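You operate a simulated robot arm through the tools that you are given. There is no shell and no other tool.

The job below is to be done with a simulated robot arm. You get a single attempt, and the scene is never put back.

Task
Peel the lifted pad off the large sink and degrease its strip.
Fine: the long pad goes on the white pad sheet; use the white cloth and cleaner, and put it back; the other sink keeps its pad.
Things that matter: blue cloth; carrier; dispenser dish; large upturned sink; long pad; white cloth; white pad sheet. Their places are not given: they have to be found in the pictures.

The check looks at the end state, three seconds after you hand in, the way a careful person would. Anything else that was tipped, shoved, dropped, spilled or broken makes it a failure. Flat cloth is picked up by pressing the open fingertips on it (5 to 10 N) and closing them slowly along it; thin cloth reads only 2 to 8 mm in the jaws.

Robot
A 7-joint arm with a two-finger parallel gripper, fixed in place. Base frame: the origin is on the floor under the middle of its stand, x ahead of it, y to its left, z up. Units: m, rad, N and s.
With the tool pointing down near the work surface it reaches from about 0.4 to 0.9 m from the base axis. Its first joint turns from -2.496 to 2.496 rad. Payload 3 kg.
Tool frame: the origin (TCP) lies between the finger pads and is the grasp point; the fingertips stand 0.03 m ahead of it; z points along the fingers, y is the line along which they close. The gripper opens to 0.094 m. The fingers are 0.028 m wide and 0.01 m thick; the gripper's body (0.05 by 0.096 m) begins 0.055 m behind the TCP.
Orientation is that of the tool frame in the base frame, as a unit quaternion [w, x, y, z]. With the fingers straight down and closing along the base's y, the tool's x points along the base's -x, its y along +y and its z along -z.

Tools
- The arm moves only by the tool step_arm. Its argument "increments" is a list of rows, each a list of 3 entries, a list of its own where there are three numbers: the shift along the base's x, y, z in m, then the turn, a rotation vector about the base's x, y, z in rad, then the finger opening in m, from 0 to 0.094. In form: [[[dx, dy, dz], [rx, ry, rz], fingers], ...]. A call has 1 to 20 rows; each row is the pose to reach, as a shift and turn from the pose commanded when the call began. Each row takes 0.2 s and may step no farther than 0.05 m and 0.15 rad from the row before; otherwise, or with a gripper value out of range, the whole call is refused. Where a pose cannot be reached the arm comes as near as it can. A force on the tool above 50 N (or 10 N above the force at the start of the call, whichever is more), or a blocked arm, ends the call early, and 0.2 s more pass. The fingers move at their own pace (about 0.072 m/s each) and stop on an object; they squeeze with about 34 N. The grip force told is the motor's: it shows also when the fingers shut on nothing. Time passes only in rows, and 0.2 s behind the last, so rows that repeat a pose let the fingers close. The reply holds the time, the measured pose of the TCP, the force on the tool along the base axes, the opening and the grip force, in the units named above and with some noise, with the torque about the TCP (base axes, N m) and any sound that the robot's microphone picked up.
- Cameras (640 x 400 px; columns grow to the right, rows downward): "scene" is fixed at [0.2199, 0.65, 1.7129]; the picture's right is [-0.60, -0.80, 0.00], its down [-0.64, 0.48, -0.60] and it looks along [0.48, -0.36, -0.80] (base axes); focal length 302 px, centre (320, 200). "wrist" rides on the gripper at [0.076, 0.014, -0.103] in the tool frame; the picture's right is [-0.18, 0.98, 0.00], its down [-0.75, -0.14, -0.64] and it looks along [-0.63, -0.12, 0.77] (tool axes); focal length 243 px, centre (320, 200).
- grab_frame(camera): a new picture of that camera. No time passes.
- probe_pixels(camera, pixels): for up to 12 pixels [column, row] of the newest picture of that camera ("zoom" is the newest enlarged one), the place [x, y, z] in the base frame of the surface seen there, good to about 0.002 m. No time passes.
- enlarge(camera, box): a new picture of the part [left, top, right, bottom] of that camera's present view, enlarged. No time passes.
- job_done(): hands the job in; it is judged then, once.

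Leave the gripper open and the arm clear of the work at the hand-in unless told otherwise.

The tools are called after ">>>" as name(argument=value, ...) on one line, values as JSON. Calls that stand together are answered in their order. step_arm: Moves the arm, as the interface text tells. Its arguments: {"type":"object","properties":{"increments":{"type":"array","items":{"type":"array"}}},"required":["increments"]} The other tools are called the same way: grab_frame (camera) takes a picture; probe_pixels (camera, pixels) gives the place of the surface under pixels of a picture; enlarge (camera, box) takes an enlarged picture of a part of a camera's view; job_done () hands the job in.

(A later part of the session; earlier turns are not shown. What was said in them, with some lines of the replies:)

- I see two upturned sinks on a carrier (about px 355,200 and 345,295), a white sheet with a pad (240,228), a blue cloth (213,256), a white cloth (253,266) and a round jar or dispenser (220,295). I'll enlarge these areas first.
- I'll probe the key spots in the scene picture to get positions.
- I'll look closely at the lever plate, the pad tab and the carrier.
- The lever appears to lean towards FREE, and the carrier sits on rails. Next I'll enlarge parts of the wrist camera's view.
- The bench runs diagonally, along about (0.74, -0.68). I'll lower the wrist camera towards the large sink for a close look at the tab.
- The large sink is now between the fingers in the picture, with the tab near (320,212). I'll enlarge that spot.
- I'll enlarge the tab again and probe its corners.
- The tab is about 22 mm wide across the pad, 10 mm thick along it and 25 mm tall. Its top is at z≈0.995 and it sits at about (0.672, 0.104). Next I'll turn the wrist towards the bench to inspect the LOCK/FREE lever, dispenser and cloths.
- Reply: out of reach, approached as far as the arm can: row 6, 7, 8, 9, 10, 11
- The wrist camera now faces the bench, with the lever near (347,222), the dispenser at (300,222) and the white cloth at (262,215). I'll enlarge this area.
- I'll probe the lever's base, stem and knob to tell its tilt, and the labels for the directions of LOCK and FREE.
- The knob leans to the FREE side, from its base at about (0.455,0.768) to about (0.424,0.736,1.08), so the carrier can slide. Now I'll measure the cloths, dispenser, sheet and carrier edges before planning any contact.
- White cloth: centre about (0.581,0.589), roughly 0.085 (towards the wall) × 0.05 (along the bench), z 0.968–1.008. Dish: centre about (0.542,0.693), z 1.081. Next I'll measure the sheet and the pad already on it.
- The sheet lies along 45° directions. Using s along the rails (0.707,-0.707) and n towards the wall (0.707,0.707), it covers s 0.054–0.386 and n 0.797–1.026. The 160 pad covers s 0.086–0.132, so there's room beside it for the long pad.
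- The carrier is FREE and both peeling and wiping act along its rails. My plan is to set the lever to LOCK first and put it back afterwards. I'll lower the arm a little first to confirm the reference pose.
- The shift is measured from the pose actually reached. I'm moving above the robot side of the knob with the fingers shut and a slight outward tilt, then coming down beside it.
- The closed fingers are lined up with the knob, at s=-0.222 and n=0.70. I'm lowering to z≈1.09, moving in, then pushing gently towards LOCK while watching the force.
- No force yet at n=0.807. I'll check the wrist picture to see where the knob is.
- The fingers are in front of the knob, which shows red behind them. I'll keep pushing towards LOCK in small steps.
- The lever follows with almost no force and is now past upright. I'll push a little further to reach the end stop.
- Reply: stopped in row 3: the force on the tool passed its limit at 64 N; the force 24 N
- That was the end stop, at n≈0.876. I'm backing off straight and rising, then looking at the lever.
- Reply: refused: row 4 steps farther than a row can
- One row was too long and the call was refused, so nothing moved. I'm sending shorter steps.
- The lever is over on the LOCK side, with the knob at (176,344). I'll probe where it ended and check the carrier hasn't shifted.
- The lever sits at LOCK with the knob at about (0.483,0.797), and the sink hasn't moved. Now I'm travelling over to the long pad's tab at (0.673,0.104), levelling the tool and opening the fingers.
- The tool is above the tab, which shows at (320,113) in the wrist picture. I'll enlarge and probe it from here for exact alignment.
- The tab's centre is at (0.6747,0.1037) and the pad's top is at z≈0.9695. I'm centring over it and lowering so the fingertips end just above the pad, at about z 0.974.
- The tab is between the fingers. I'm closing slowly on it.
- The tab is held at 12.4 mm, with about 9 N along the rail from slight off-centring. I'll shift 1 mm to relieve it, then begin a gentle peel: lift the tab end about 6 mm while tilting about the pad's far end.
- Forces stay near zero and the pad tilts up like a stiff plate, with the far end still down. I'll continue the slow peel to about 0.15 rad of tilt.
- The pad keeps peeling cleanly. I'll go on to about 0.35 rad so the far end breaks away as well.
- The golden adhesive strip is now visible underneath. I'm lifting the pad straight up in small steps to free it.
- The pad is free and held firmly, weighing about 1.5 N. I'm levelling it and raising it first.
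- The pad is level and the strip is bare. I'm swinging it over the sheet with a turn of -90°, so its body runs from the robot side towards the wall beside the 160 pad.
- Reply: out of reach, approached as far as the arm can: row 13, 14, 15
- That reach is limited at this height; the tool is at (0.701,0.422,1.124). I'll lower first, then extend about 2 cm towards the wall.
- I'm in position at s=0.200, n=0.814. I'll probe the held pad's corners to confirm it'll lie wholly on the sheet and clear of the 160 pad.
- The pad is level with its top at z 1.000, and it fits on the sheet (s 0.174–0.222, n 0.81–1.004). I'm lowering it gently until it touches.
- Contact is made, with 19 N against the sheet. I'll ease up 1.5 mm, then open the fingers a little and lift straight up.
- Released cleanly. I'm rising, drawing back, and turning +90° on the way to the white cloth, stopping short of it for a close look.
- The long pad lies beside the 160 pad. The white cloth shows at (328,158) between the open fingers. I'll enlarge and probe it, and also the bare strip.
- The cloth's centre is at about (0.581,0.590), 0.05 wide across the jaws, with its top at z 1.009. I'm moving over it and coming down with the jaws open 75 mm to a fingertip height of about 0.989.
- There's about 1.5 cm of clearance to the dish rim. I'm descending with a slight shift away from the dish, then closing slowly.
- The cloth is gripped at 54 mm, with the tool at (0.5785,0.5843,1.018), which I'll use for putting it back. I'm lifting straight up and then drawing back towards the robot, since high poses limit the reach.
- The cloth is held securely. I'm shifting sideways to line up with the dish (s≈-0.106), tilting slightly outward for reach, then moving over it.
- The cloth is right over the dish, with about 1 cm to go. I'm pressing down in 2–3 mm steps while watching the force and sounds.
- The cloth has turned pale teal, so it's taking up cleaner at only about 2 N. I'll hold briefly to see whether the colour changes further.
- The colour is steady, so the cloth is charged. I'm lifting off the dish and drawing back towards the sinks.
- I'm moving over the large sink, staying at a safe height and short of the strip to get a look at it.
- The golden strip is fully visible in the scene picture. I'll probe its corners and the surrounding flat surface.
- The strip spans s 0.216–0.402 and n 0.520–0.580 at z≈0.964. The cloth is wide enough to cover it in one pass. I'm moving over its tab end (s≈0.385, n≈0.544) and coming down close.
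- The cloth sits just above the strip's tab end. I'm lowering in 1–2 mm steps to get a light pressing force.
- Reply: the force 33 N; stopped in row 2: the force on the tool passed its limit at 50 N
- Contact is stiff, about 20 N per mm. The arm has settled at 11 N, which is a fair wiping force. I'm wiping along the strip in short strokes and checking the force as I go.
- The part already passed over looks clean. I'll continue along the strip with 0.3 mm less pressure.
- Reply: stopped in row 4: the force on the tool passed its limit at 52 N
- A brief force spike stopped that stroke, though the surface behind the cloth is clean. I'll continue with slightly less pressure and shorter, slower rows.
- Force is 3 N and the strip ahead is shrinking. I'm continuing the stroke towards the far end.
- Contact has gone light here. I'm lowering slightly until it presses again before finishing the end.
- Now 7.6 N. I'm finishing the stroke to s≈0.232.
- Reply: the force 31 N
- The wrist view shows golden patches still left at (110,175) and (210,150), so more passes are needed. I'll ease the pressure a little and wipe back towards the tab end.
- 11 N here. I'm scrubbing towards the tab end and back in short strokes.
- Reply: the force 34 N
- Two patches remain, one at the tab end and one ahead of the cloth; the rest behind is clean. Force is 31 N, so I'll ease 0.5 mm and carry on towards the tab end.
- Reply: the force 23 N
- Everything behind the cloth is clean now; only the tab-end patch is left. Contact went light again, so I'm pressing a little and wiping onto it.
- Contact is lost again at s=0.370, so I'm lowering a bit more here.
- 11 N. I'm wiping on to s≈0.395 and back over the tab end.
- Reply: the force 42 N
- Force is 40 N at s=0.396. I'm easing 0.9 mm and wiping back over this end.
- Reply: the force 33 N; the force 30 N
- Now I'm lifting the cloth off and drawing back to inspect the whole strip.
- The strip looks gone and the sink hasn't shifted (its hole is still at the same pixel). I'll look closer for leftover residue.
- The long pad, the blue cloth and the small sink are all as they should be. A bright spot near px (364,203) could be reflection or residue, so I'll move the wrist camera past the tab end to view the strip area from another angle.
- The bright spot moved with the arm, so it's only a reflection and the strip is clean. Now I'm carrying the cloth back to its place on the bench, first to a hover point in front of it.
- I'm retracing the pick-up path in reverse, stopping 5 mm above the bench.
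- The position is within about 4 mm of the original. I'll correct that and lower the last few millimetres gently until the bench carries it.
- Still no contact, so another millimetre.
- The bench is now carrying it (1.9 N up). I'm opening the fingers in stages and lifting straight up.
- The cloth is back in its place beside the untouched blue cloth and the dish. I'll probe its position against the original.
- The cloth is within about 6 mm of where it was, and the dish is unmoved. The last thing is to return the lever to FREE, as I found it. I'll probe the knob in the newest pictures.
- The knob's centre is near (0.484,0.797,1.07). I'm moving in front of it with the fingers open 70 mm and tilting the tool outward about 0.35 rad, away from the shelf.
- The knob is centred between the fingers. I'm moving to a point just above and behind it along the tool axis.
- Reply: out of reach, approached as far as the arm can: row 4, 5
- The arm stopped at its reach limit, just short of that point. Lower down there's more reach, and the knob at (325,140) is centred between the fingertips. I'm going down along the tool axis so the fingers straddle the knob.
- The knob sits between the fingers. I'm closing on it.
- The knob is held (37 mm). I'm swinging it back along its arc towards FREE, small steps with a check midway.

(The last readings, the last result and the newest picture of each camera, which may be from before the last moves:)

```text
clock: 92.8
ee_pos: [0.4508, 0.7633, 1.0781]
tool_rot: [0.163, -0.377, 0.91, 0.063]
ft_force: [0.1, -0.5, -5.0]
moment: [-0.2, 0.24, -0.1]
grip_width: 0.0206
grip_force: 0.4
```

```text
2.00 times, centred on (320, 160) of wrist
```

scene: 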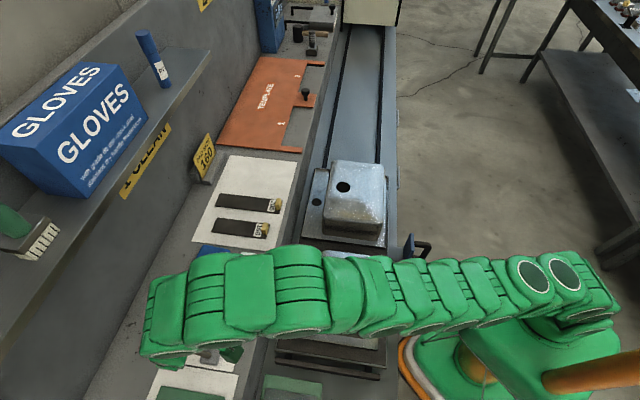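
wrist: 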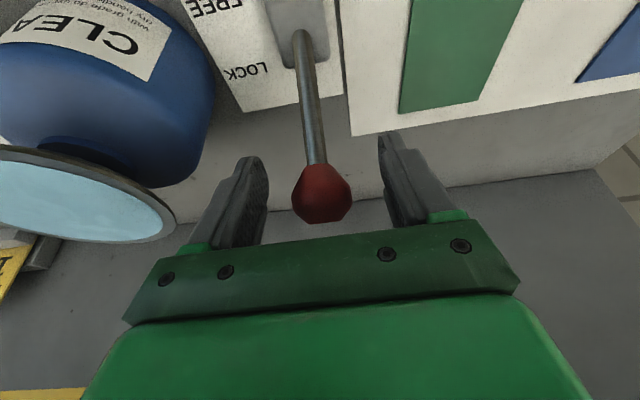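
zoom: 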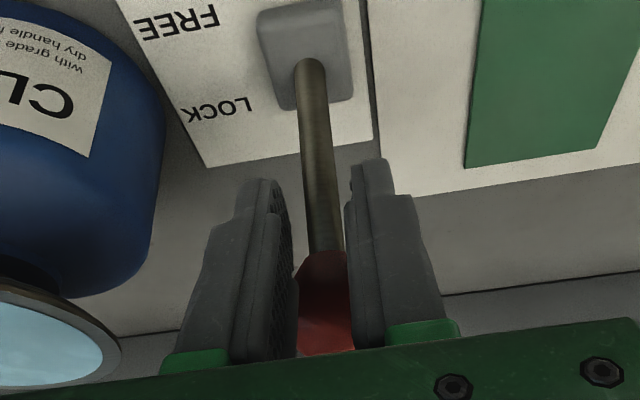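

The knob slipped out of the grip towards the wall. I'll see where it is now before moving again.

>>> probe_pixels(camera="zoom", pixels=[[325, 320], [325, 265], [330, 340], [322, 200], [315, 120], [310, 70], [310, 320], [340, 320]])

>>> enlarge(camera="scene", box=[130, 260, 290, 400])

```text
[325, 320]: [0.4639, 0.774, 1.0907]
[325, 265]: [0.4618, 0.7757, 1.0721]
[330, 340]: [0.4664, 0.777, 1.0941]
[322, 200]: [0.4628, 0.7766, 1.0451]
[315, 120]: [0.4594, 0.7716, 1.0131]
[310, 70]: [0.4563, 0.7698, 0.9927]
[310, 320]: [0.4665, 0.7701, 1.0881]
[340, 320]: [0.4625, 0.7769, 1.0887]
```

```text
2.86 times, centred on (210, 330) of scene
```

zoom: 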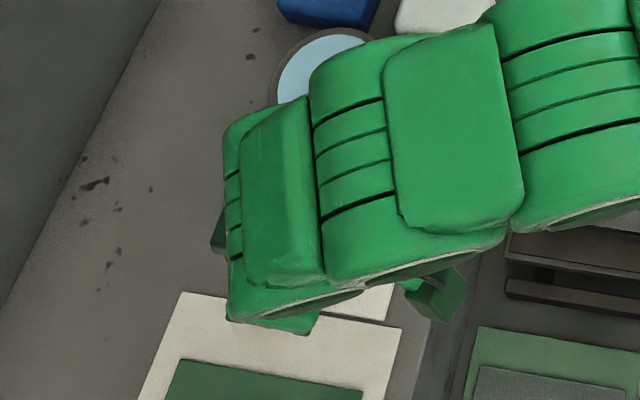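

The lever is now about 10° off upright, still on the LOCK side. I'll open the fingers and see where it settles.

>>> step_arm(increments=[[[0, 0, 0], [0, 0, 0], 0.04], [[0, 0, 0], [0, 0, 0], 0.07], [[0, 0, 0], [0, 0, 0], 0.07]])

>>> enlarge(camera="wrist", box=[200, 60, 440, 260])

```text
clock: 93.6
ee_pos: [0.4521, 0.7629, 1.0801]
tool_rot: [0.164, -0.376, 0.91, 0.064]
ft_force: [0.1, 0.6, -0.5]
moment: [-0.02, 0.01, 0.0]
grip_width: 0.0701
grip_force: 0.1
```

```text
2.00 times, centred on (320, 160) of wrist
```

zoom: 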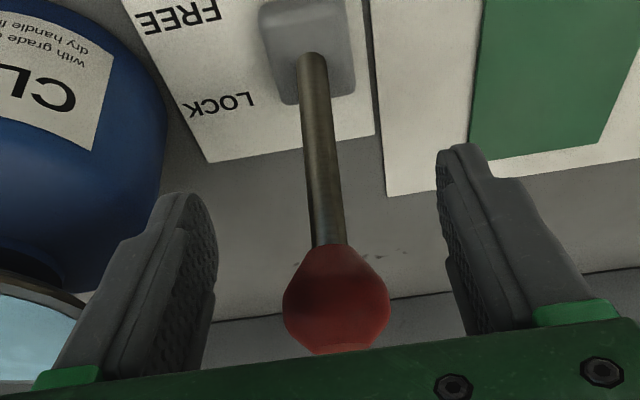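

>>> probe_pixels(camera="zoom", pixels=[[310, 70], [315, 120], [322, 180], [328, 230], [335, 270], [335, 300], [335, 330], [340, 348], [295, 300], [380, 300]])

```text
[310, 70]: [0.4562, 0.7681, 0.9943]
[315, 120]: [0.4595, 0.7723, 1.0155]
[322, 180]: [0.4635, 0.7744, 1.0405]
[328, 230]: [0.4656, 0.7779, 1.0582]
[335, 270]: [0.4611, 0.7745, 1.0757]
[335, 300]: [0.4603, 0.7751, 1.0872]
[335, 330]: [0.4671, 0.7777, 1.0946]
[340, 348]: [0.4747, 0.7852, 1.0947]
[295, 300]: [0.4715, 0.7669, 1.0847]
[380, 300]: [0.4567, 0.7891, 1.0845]
```

The lever stays where it's left, held by friction at about 12° towards LOCK. I'll re-centre on the knob (n≈0.884, z≈1.078), grip again, and move much more slowly.

>>> step_arm(increments=[[[0.006, 0.006, 0], [0, 0, 0], 0.07], [[0.012, 0.012, -0.001], [0, 0, 0], 0.07], [[0.018, 0.018, -0.003], [0, 0, 0], 0.07], [[0.018, 0.018, -0.003], [0, 0, 0], 0.055], [[0.018, 0.018, -0.003], [0, 0, 0], 0.045], [[0.018, 0.018, -0.003], [0, 0, 0], 0.03], [[0.018, 0.018, -0.003], [0, 0, 0], 0.0], [[0.018, 0.018, -0.003], [0, 0, 0], 0.0]])

>>> enlarge(camera="wrist", box=[200, 60, 440, 260])

```text
clock: 95.4
ee_pos: [0.4697, 0.7812, 1.0771]
tool_rot: [0.164, -0.376, 0.91, 0.063]
ft_force: [-0.7, 1.9, -1.6]
moment: [-0.02, -0.02, 0.06]
grip_width: 0.0354
grip_force: 45.1
```

```text
2.00 times, centred on (320, 160) of wrist
```

zoom: 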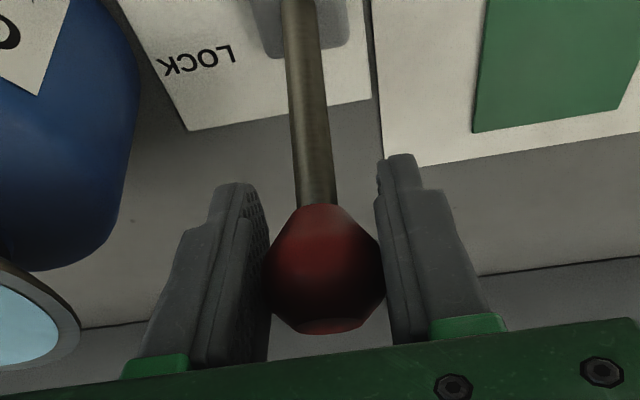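

It's gripped again at 35 mm. Now a slow pull, about 3 mm per row.

>>> step_arm(increments=[[[-0.0024, -0.0024, 0.0006], [0, 0, 0], 0.0], [[-0.0048, -0.0048, 0.0012], [0, 0, 0], 0.0], [[-0.0072, -0.0072, 0.0016], [0, 0, 0], 0.0], [[-0.0096, -0.0096, 0.0019], [0, 0, 0], 0.0], [[-0.012, -0.012, 0.0021], [0, 0, 0], 0.0], [[-0.0144, -0.0144, 0.0022], [0, 0, 0], 0.0]])

>>> enlarge(camera="wrist", box=[200, 60, 440, 260])

```text
clock: 96.8
ee_pos: [0.4551, 0.7655, 1.0813]
tool_rot: [0.165, -0.376, 0.909, 0.064]
ft_force: [8.7, 4.4, 20.8]
moment: [0.66, -0.78, -0.02]
grip_width: 0.0332
grip_force: 45.2
```

```text
2.00 times, centred on (320, 160) of wrist
```

zoom: 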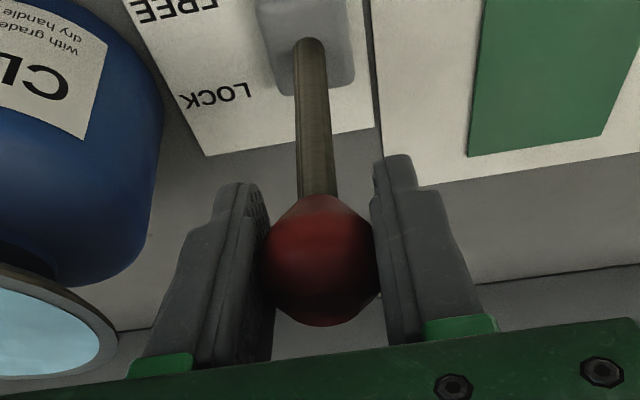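

Force and torque have built up (about 21 N up, 1 N·m about the rail axis) because the knob turns with the lever while my tool doesn't. I'll rotate the tool with it to relieve the torque.

>>> step_arm(increments=[[[0, 0, 0.0005], [0.035, -0.035, 0], 0.0], [[0, 0, 0.0005], [0.07, -0.07, 0], 0.0], [[0, 0, 0.0005], [0.1, -0.1, 0], 0.0], [[0, 0, 0.0005], [0.1, -0.1, 0], 0.0]])

>>> enlarge(camera="wrist", box=[200, 60, 440, 260])

```text
clock: 97.8
ee_pos: [0.455, 0.7657, 1.0794]
tool_rot: [0.228, -0.369, 0.897, 0.09]
ft_force: [1.9, -19.0, 0.0]
moment: [-0.72, 0.89, -0.06]
grip_width: 0.0327
grip_force: 45.6
```

```text
2.00 times, centred on (320, 160) of wrist
```

zoom: 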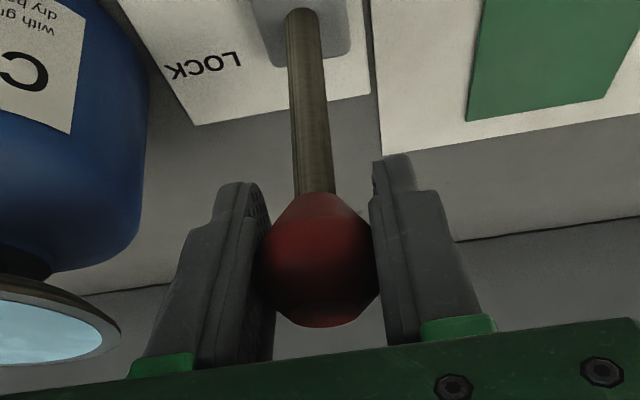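

I over-rotated slightly (the torque reversed). The grip couples firmly to the knob, so the tool must follow the lever's true rotation. I'll let the position catch up, then move and rotate together.

>>> step_arm(increments=[[[-0.0023, -0.0023, 0], [0, 0, 0], 0.0], [[-0.0046, -0.0046, 0], [0, 0, 0], 0.0], [[-0.0064, -0.0064, 0], [0.018, -0.018, 0], 0.0], [[-0.0064, -0.0064, 0], [0.018, -0.018, 0], 0.0]])

>>> enlarge(camera="wrist", box=[200, 60, 440, 260])

```text
clock: 98.8
ee_pos: [0.4492, 0.7595, 1.0784]
tool_rot: [0.24, -0.369, 0.893, 0.095]
ft_force: [16.4, -16.3, -5.2]
moment: [-0.15, -0.05, -0.08]
grip_width: 0.0327
grip_force: 45.1
```

```text
2.00 times, centred on (320, 160) of wrist
```

zoom: 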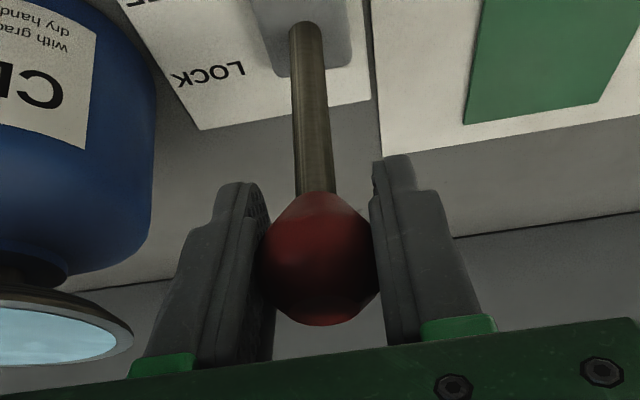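

The torque is relieved, leaving a side force of about 23 N along the rails, so I'll shift 0.8 mm that way. Then I continue along the arc, moving and rotating together.

>>> step_arm(increments=[[[-0.0024, -0.0036, -0.0005], [0.032, -0.032, 0], 0.0], [[-0.0053, -0.0067, -0.0012], [0.064, -0.064, 0], 0.0], [[-0.0082, -0.0096, -0.002], [0.0955, -0.0955, 0], 0.0], [[-0.0112, -0.0126, -0.0031], [0.127, -0.127, 0], 0.0], [[-0.0112, -0.0126, -0.0031], [0.127, -0.127, 0], 0.0]])

>>> enlarge(camera="wrist", box=[200, 60, 440, 260])

```text
clock: 100.0
ee_pos: [0.4385, 0.7484, 1.076]
tool_rot: [0.316, -0.359, 0.869, 0.128]
ft_force: [4.6, -8.6, -29.0]
moment: [-0.7, 0.75, -0.01]
grip_width: 0.0329
grip_force: 45.4
```

```text
2.00 times, centred on (320, 160) of wrist
```

zoom: 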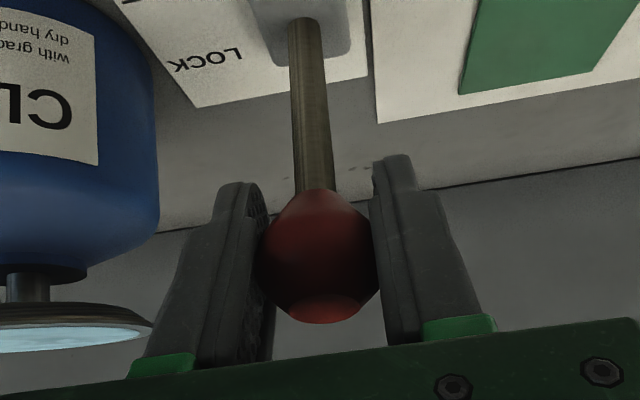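

It's progressing well (about 15° past upright). The tool is being pulled down 29 N, so it's slightly high and rotated ahead. I'll follow a lower path with less rotation.

>>> step_arm(increments=[[[-0.0028, -0.0028, -0.002], [0, 0, 0], 0.0], [[-0.0057, -0.0057, -0.0037], [0.014, -0.014, 0], 0.0], [[-0.0081, -0.0081, -0.0052], [0.035, -0.035, 0], 0.0], [[-0.0081, -0.0081, -0.0052], [0.035, -0.035, 0], 0.0]])

>>> enlarge(camera="wrist", box=[200, 60, 440, 260])

```text
clock: 101.0
ee_pos: [0.4273, 0.7381, 1.0726]
tool_rot: [0.34, -0.355, 0.86, 0.136]
ft_force: [11.3, 6.0, -11.7]
moment: [0.03, -0.03, 0.0]
grip_width: 0.0331
grip_force: 44.9
```

```text
2.00 times, centred on (320, 160) of wrist
```

zoom: 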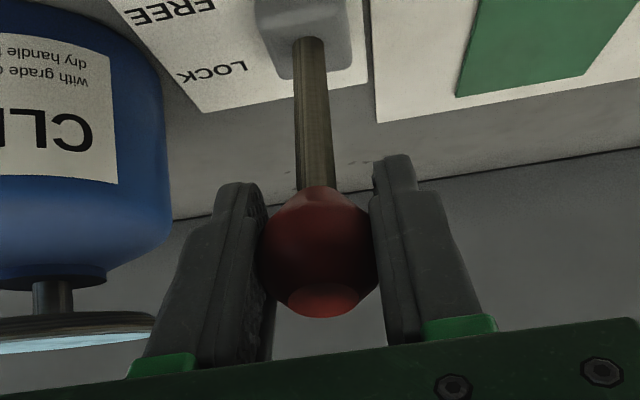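

The knob is now at n≈0.824, near its original FREE spot (0.82), and meeting some resistance. One more small nudge to reach the stop.

>>> step_arm(increments=[[[-0.0014, -0.0014, -0.0012], [0.01, -0.01, 0], 0.0], [[-0.0028, -0.0028, -0.0022], [0.02, -0.02, 0], 0.0], [[-0.0028, -0.0028, -0.0022], [0.02, -0.02, 0], 0.0]])

```text
clock: 101.8
ee_pos: [0.4283, 0.7366, 1.0721]
tool_rot: [0.354, -0.353, 0.854, 0.144]
ft_force: [27.7, 33.9, 9.1]
moment: [0.3, -0.25, -0.02]
grip_width: 0.0331
grip_force: 44.9
```

That's the FREE end stop (force rose to about 43 N). I'm easing off, opening the fingers, and withdrawing along the tool axis.

>>> step_arm(increments=[[[0.0022, 0.0022, 0.001], [0, 0, 0], 0.0], [[0.0022, 0.0022, 0.001], [0, 0, 0], 0.04], [[0.0022, 0.0022, 0.001], [0, 0, 0], 0.06], [[0.0022, 0.0022, 0.001], [0, 0, 0], 0.075], [[0.0022, 0.0022, 0.001], [0, 0, 0], 0.075]])

>>> enlarge(camera="wrist", box=[200, 60, 440, 260])

```text
clock: 103.0
ee_pos: [0.4287, 0.738, 1.0718]
tool_rot: [0.352, -0.353, 0.855, 0.141]
ft_force: [-0.6, 0.1, 0.5]
moment: [0.01, 0.03, 0.0]
grip_width: 0.0751
grip_force: 0.0
```

```text
2.00 times, centred on (320, 160) of wrist
```

zoom: 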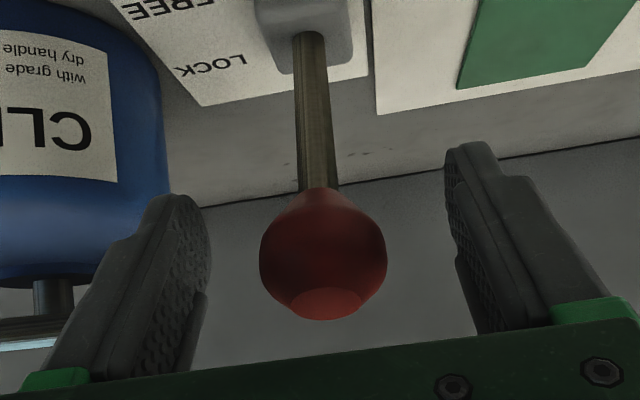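

The lever is released at FREE. I'm withdrawing backward along the tool axis.

>>> step_arm(increments=[[[-0.01, -0.01, 0.0144], [0, 0, 0], 0.075], [[-0.025, -0.025, 0.036], [0, 0, 0], 0.075], [[-0.045, -0.045, 0.06], [0, 0, 0], 0.075], [[-0.065, -0.065, 0.08], [-0.06, 0.06, 0], 0.075], [[-0.085, -0.085, 0.095], [-0.14, 0.14, 0], 0.075], [[-0.105, -0.105, 0.1], [-0.22, 0.22, 0], 0.075], [[-0.125, -0.125, 0.1], [-0.31, 0.31, 0], 0.075], [[-0.145, -0.145, 0.1], [-0.4, 0.4, 0], 0.075], [[-0.165, -0.165, 0.1], [-0.49, 0.49, 0], 0.075], [[-0.18, -0.18, 0.1], [-0.549, 0.549, 0], 0.075], [[-0.18, -0.18, 0.1], [-0.549, 0.549, 0], 0.075]])

>>> grab_frame(camera="scene")

>>> grab_frame(camera="wrist")

```text
clock: 105.4
ee_pos: [0.2474, 0.5577, 1.1717]
tool_rot: [0.002, -0.383, 0.924, -0.003]
ft_force: [0.7, -0.4, -0.8]
moment: [0.01, 0.02, -0.02]
grip_width: 0.0749
grip_force: 0.0
```

```text
taken
```

scene: 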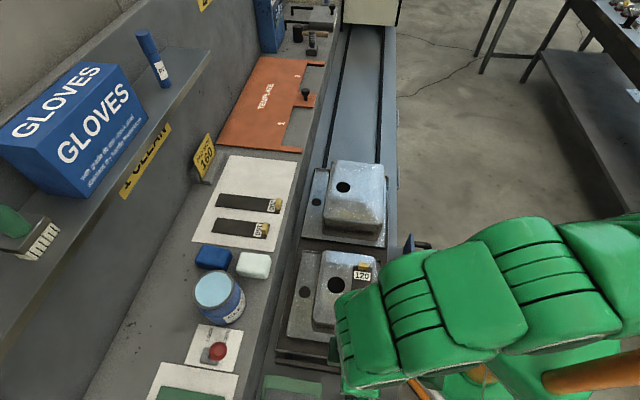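

```text
taken
```

wrist: 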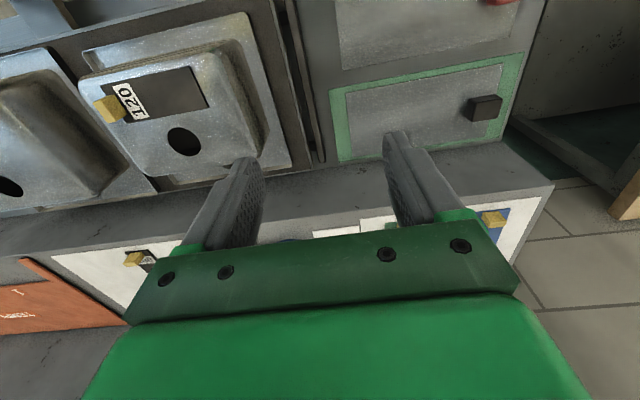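

The lever is back at FREE, with the knob at (217,350) as at the start. Now I'm moving the arm clear, back near its starting pose, before the final check.

>>> step_arm(increments=[[[0.015, -0.038, 0.01], [0, 0, -0.07], 0.094], [[0.031, -0.078, 0.02], [0, 0, -0.14], 0.094], [[0.047, -0.118, 0.03], [0, 0, -0.21], 0.094], [[0.063, -0.158, 0.04], [0, 0, -0.28], 0.094], [[0.079, -0.198, 0.05], [0, 0, -0.35], 0.094], [[0.095, -0.238, 0.06], [0, 0, -0.42], 0.094], [[0.111, -0.278, 0.07], [0, 0, -0.49], 0.094], [[0.127, -0.318, 0.08], [0, 0, -0.56], 0.094], [[0.143, -0.358, 0.09], [0, 0, -0.63], 0.094], [[0.159, -0.398, 0.1], [0, 0, -0.7], 0.094], [[0.175, -0.435, 0.11], [0, 0, -0.77], 0.094], [[0.175, -0.435, 0.13], [0, 0, -0.78], 0.094], [[0.175, -0.435, 0.13], [0, 0, -0.78], 0.094]])

>>> grab_frame(camera="scene")

>>> grab_frame(camera="wrist")

```text
clock: 108.2
ee_pos: [0.4256, 0.1239, 1.3003]
tool_rot: [0.002, -0.002, 1.0, -0.004]
ft_force: [0.2, -0.9, -0.6]
moment: [0.0, -0.03, -0.02]
grip_width: 0.0943
grip_force: 0.1
```

```text
taken
```

scene: 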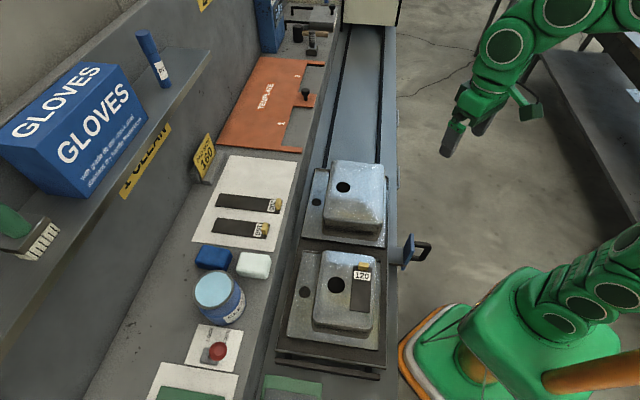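

```text
taken
```

wrist: 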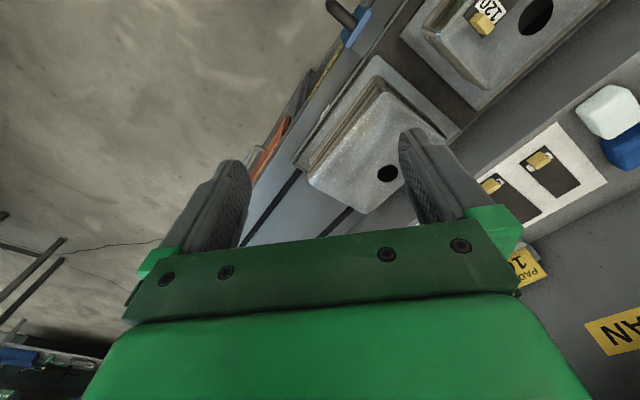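

The arm is clear with the gripper open. I'll make a final close check of the sink strip, the small sink and carrier, the sheet, and the cloths, dish and lever.

>>> enlarge(camera="scene", box=[270, 140, 430, 240])

>>> enlarge(camera="scene", box=[260, 230, 440, 400])

>>> enlarge(camera="scene", box=[140, 230, 300, 400])

>>> enlarge(camera="wrist", box=[290, 50, 470, 220])

>>> enlarge(camera="scene", box=[180, 145, 310, 255])

```text
4.00 times, centred on (350, 190) of scene
```

zoom: 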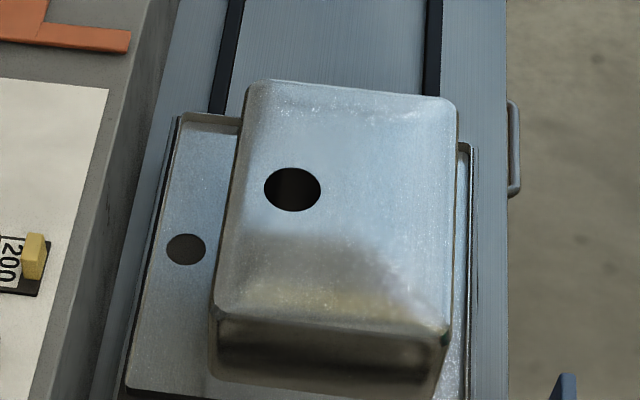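

```text
2.35 times, centred on (350, 315) of scene
```

zoom: 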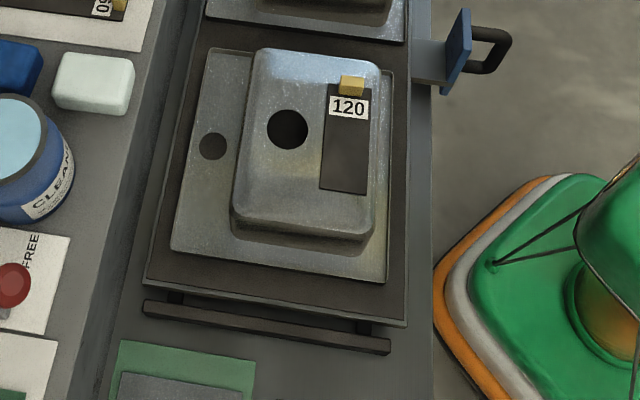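

```text
2.35 times, centred on (220, 315) of scene
```

zoom: 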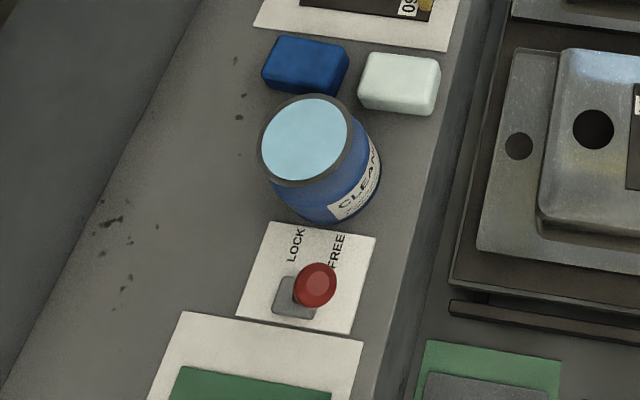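

```text
2.35 times, centred on (380, 135) of wrist
```

zoom: 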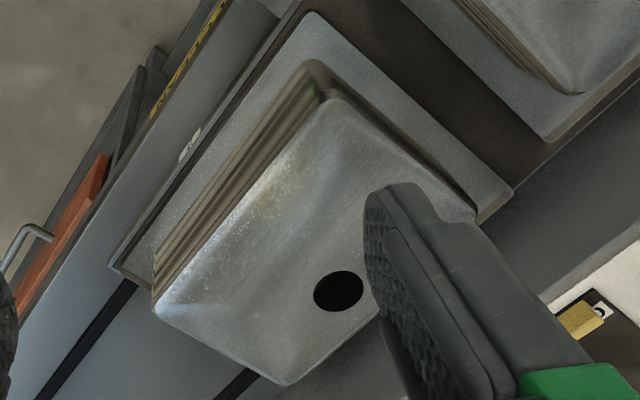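

```text
3.64 times, centred on (245, 200) of scene
```

zoom: 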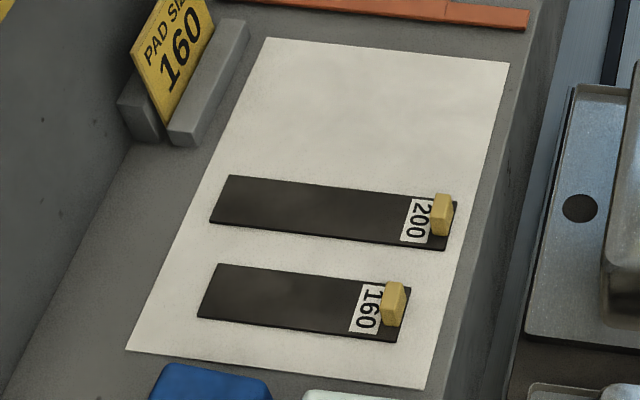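

Everything matches the task and the starting pictures:
- **Large sink:** the strip is clean, and the sink's hole is at the same pixel as before.
- **Long pad:** it lies flat on the white sheet beside the 160 pad.
- **Small sink:** it still has its 120 pad.
- **White cloth:** it's back in its place beside the untouched blue cloth.
- **Dish, carrier and lever:** they're as I found them.

The arm is clear with the gripper open, so I'm handing in.

>>> job_done()

```text
The job is handed in.
```

The job is done and handed in; I don't have the check's result yet. In the last pictures:

- **Long pad:** it is off the large sink and lies flat on the white pad sheet, next to the 160 pad.
- **Strip:** it is wiped clean with the white cloth and cleaner, with no residue visible. The wiping force was uneven and hit the 50 N stop twice, but the sink did not move.
- **White cloth:** it is back beside the blue cloth, about 6 mm from where it started. It is still tinted pale teal from the cleaner.
- **Small sink:** it still has its 120 pad, and I did not touch it.
- **Carrier and lever:** the carrier was unlocked at the start, so I set the lever to LOCK for the work and then back to FREE. The knob slipped out of the grip once on the way back, but the lever is now at its FREE stop. The carrier is where it was.

The arm is clear of the work and the gripper is open.
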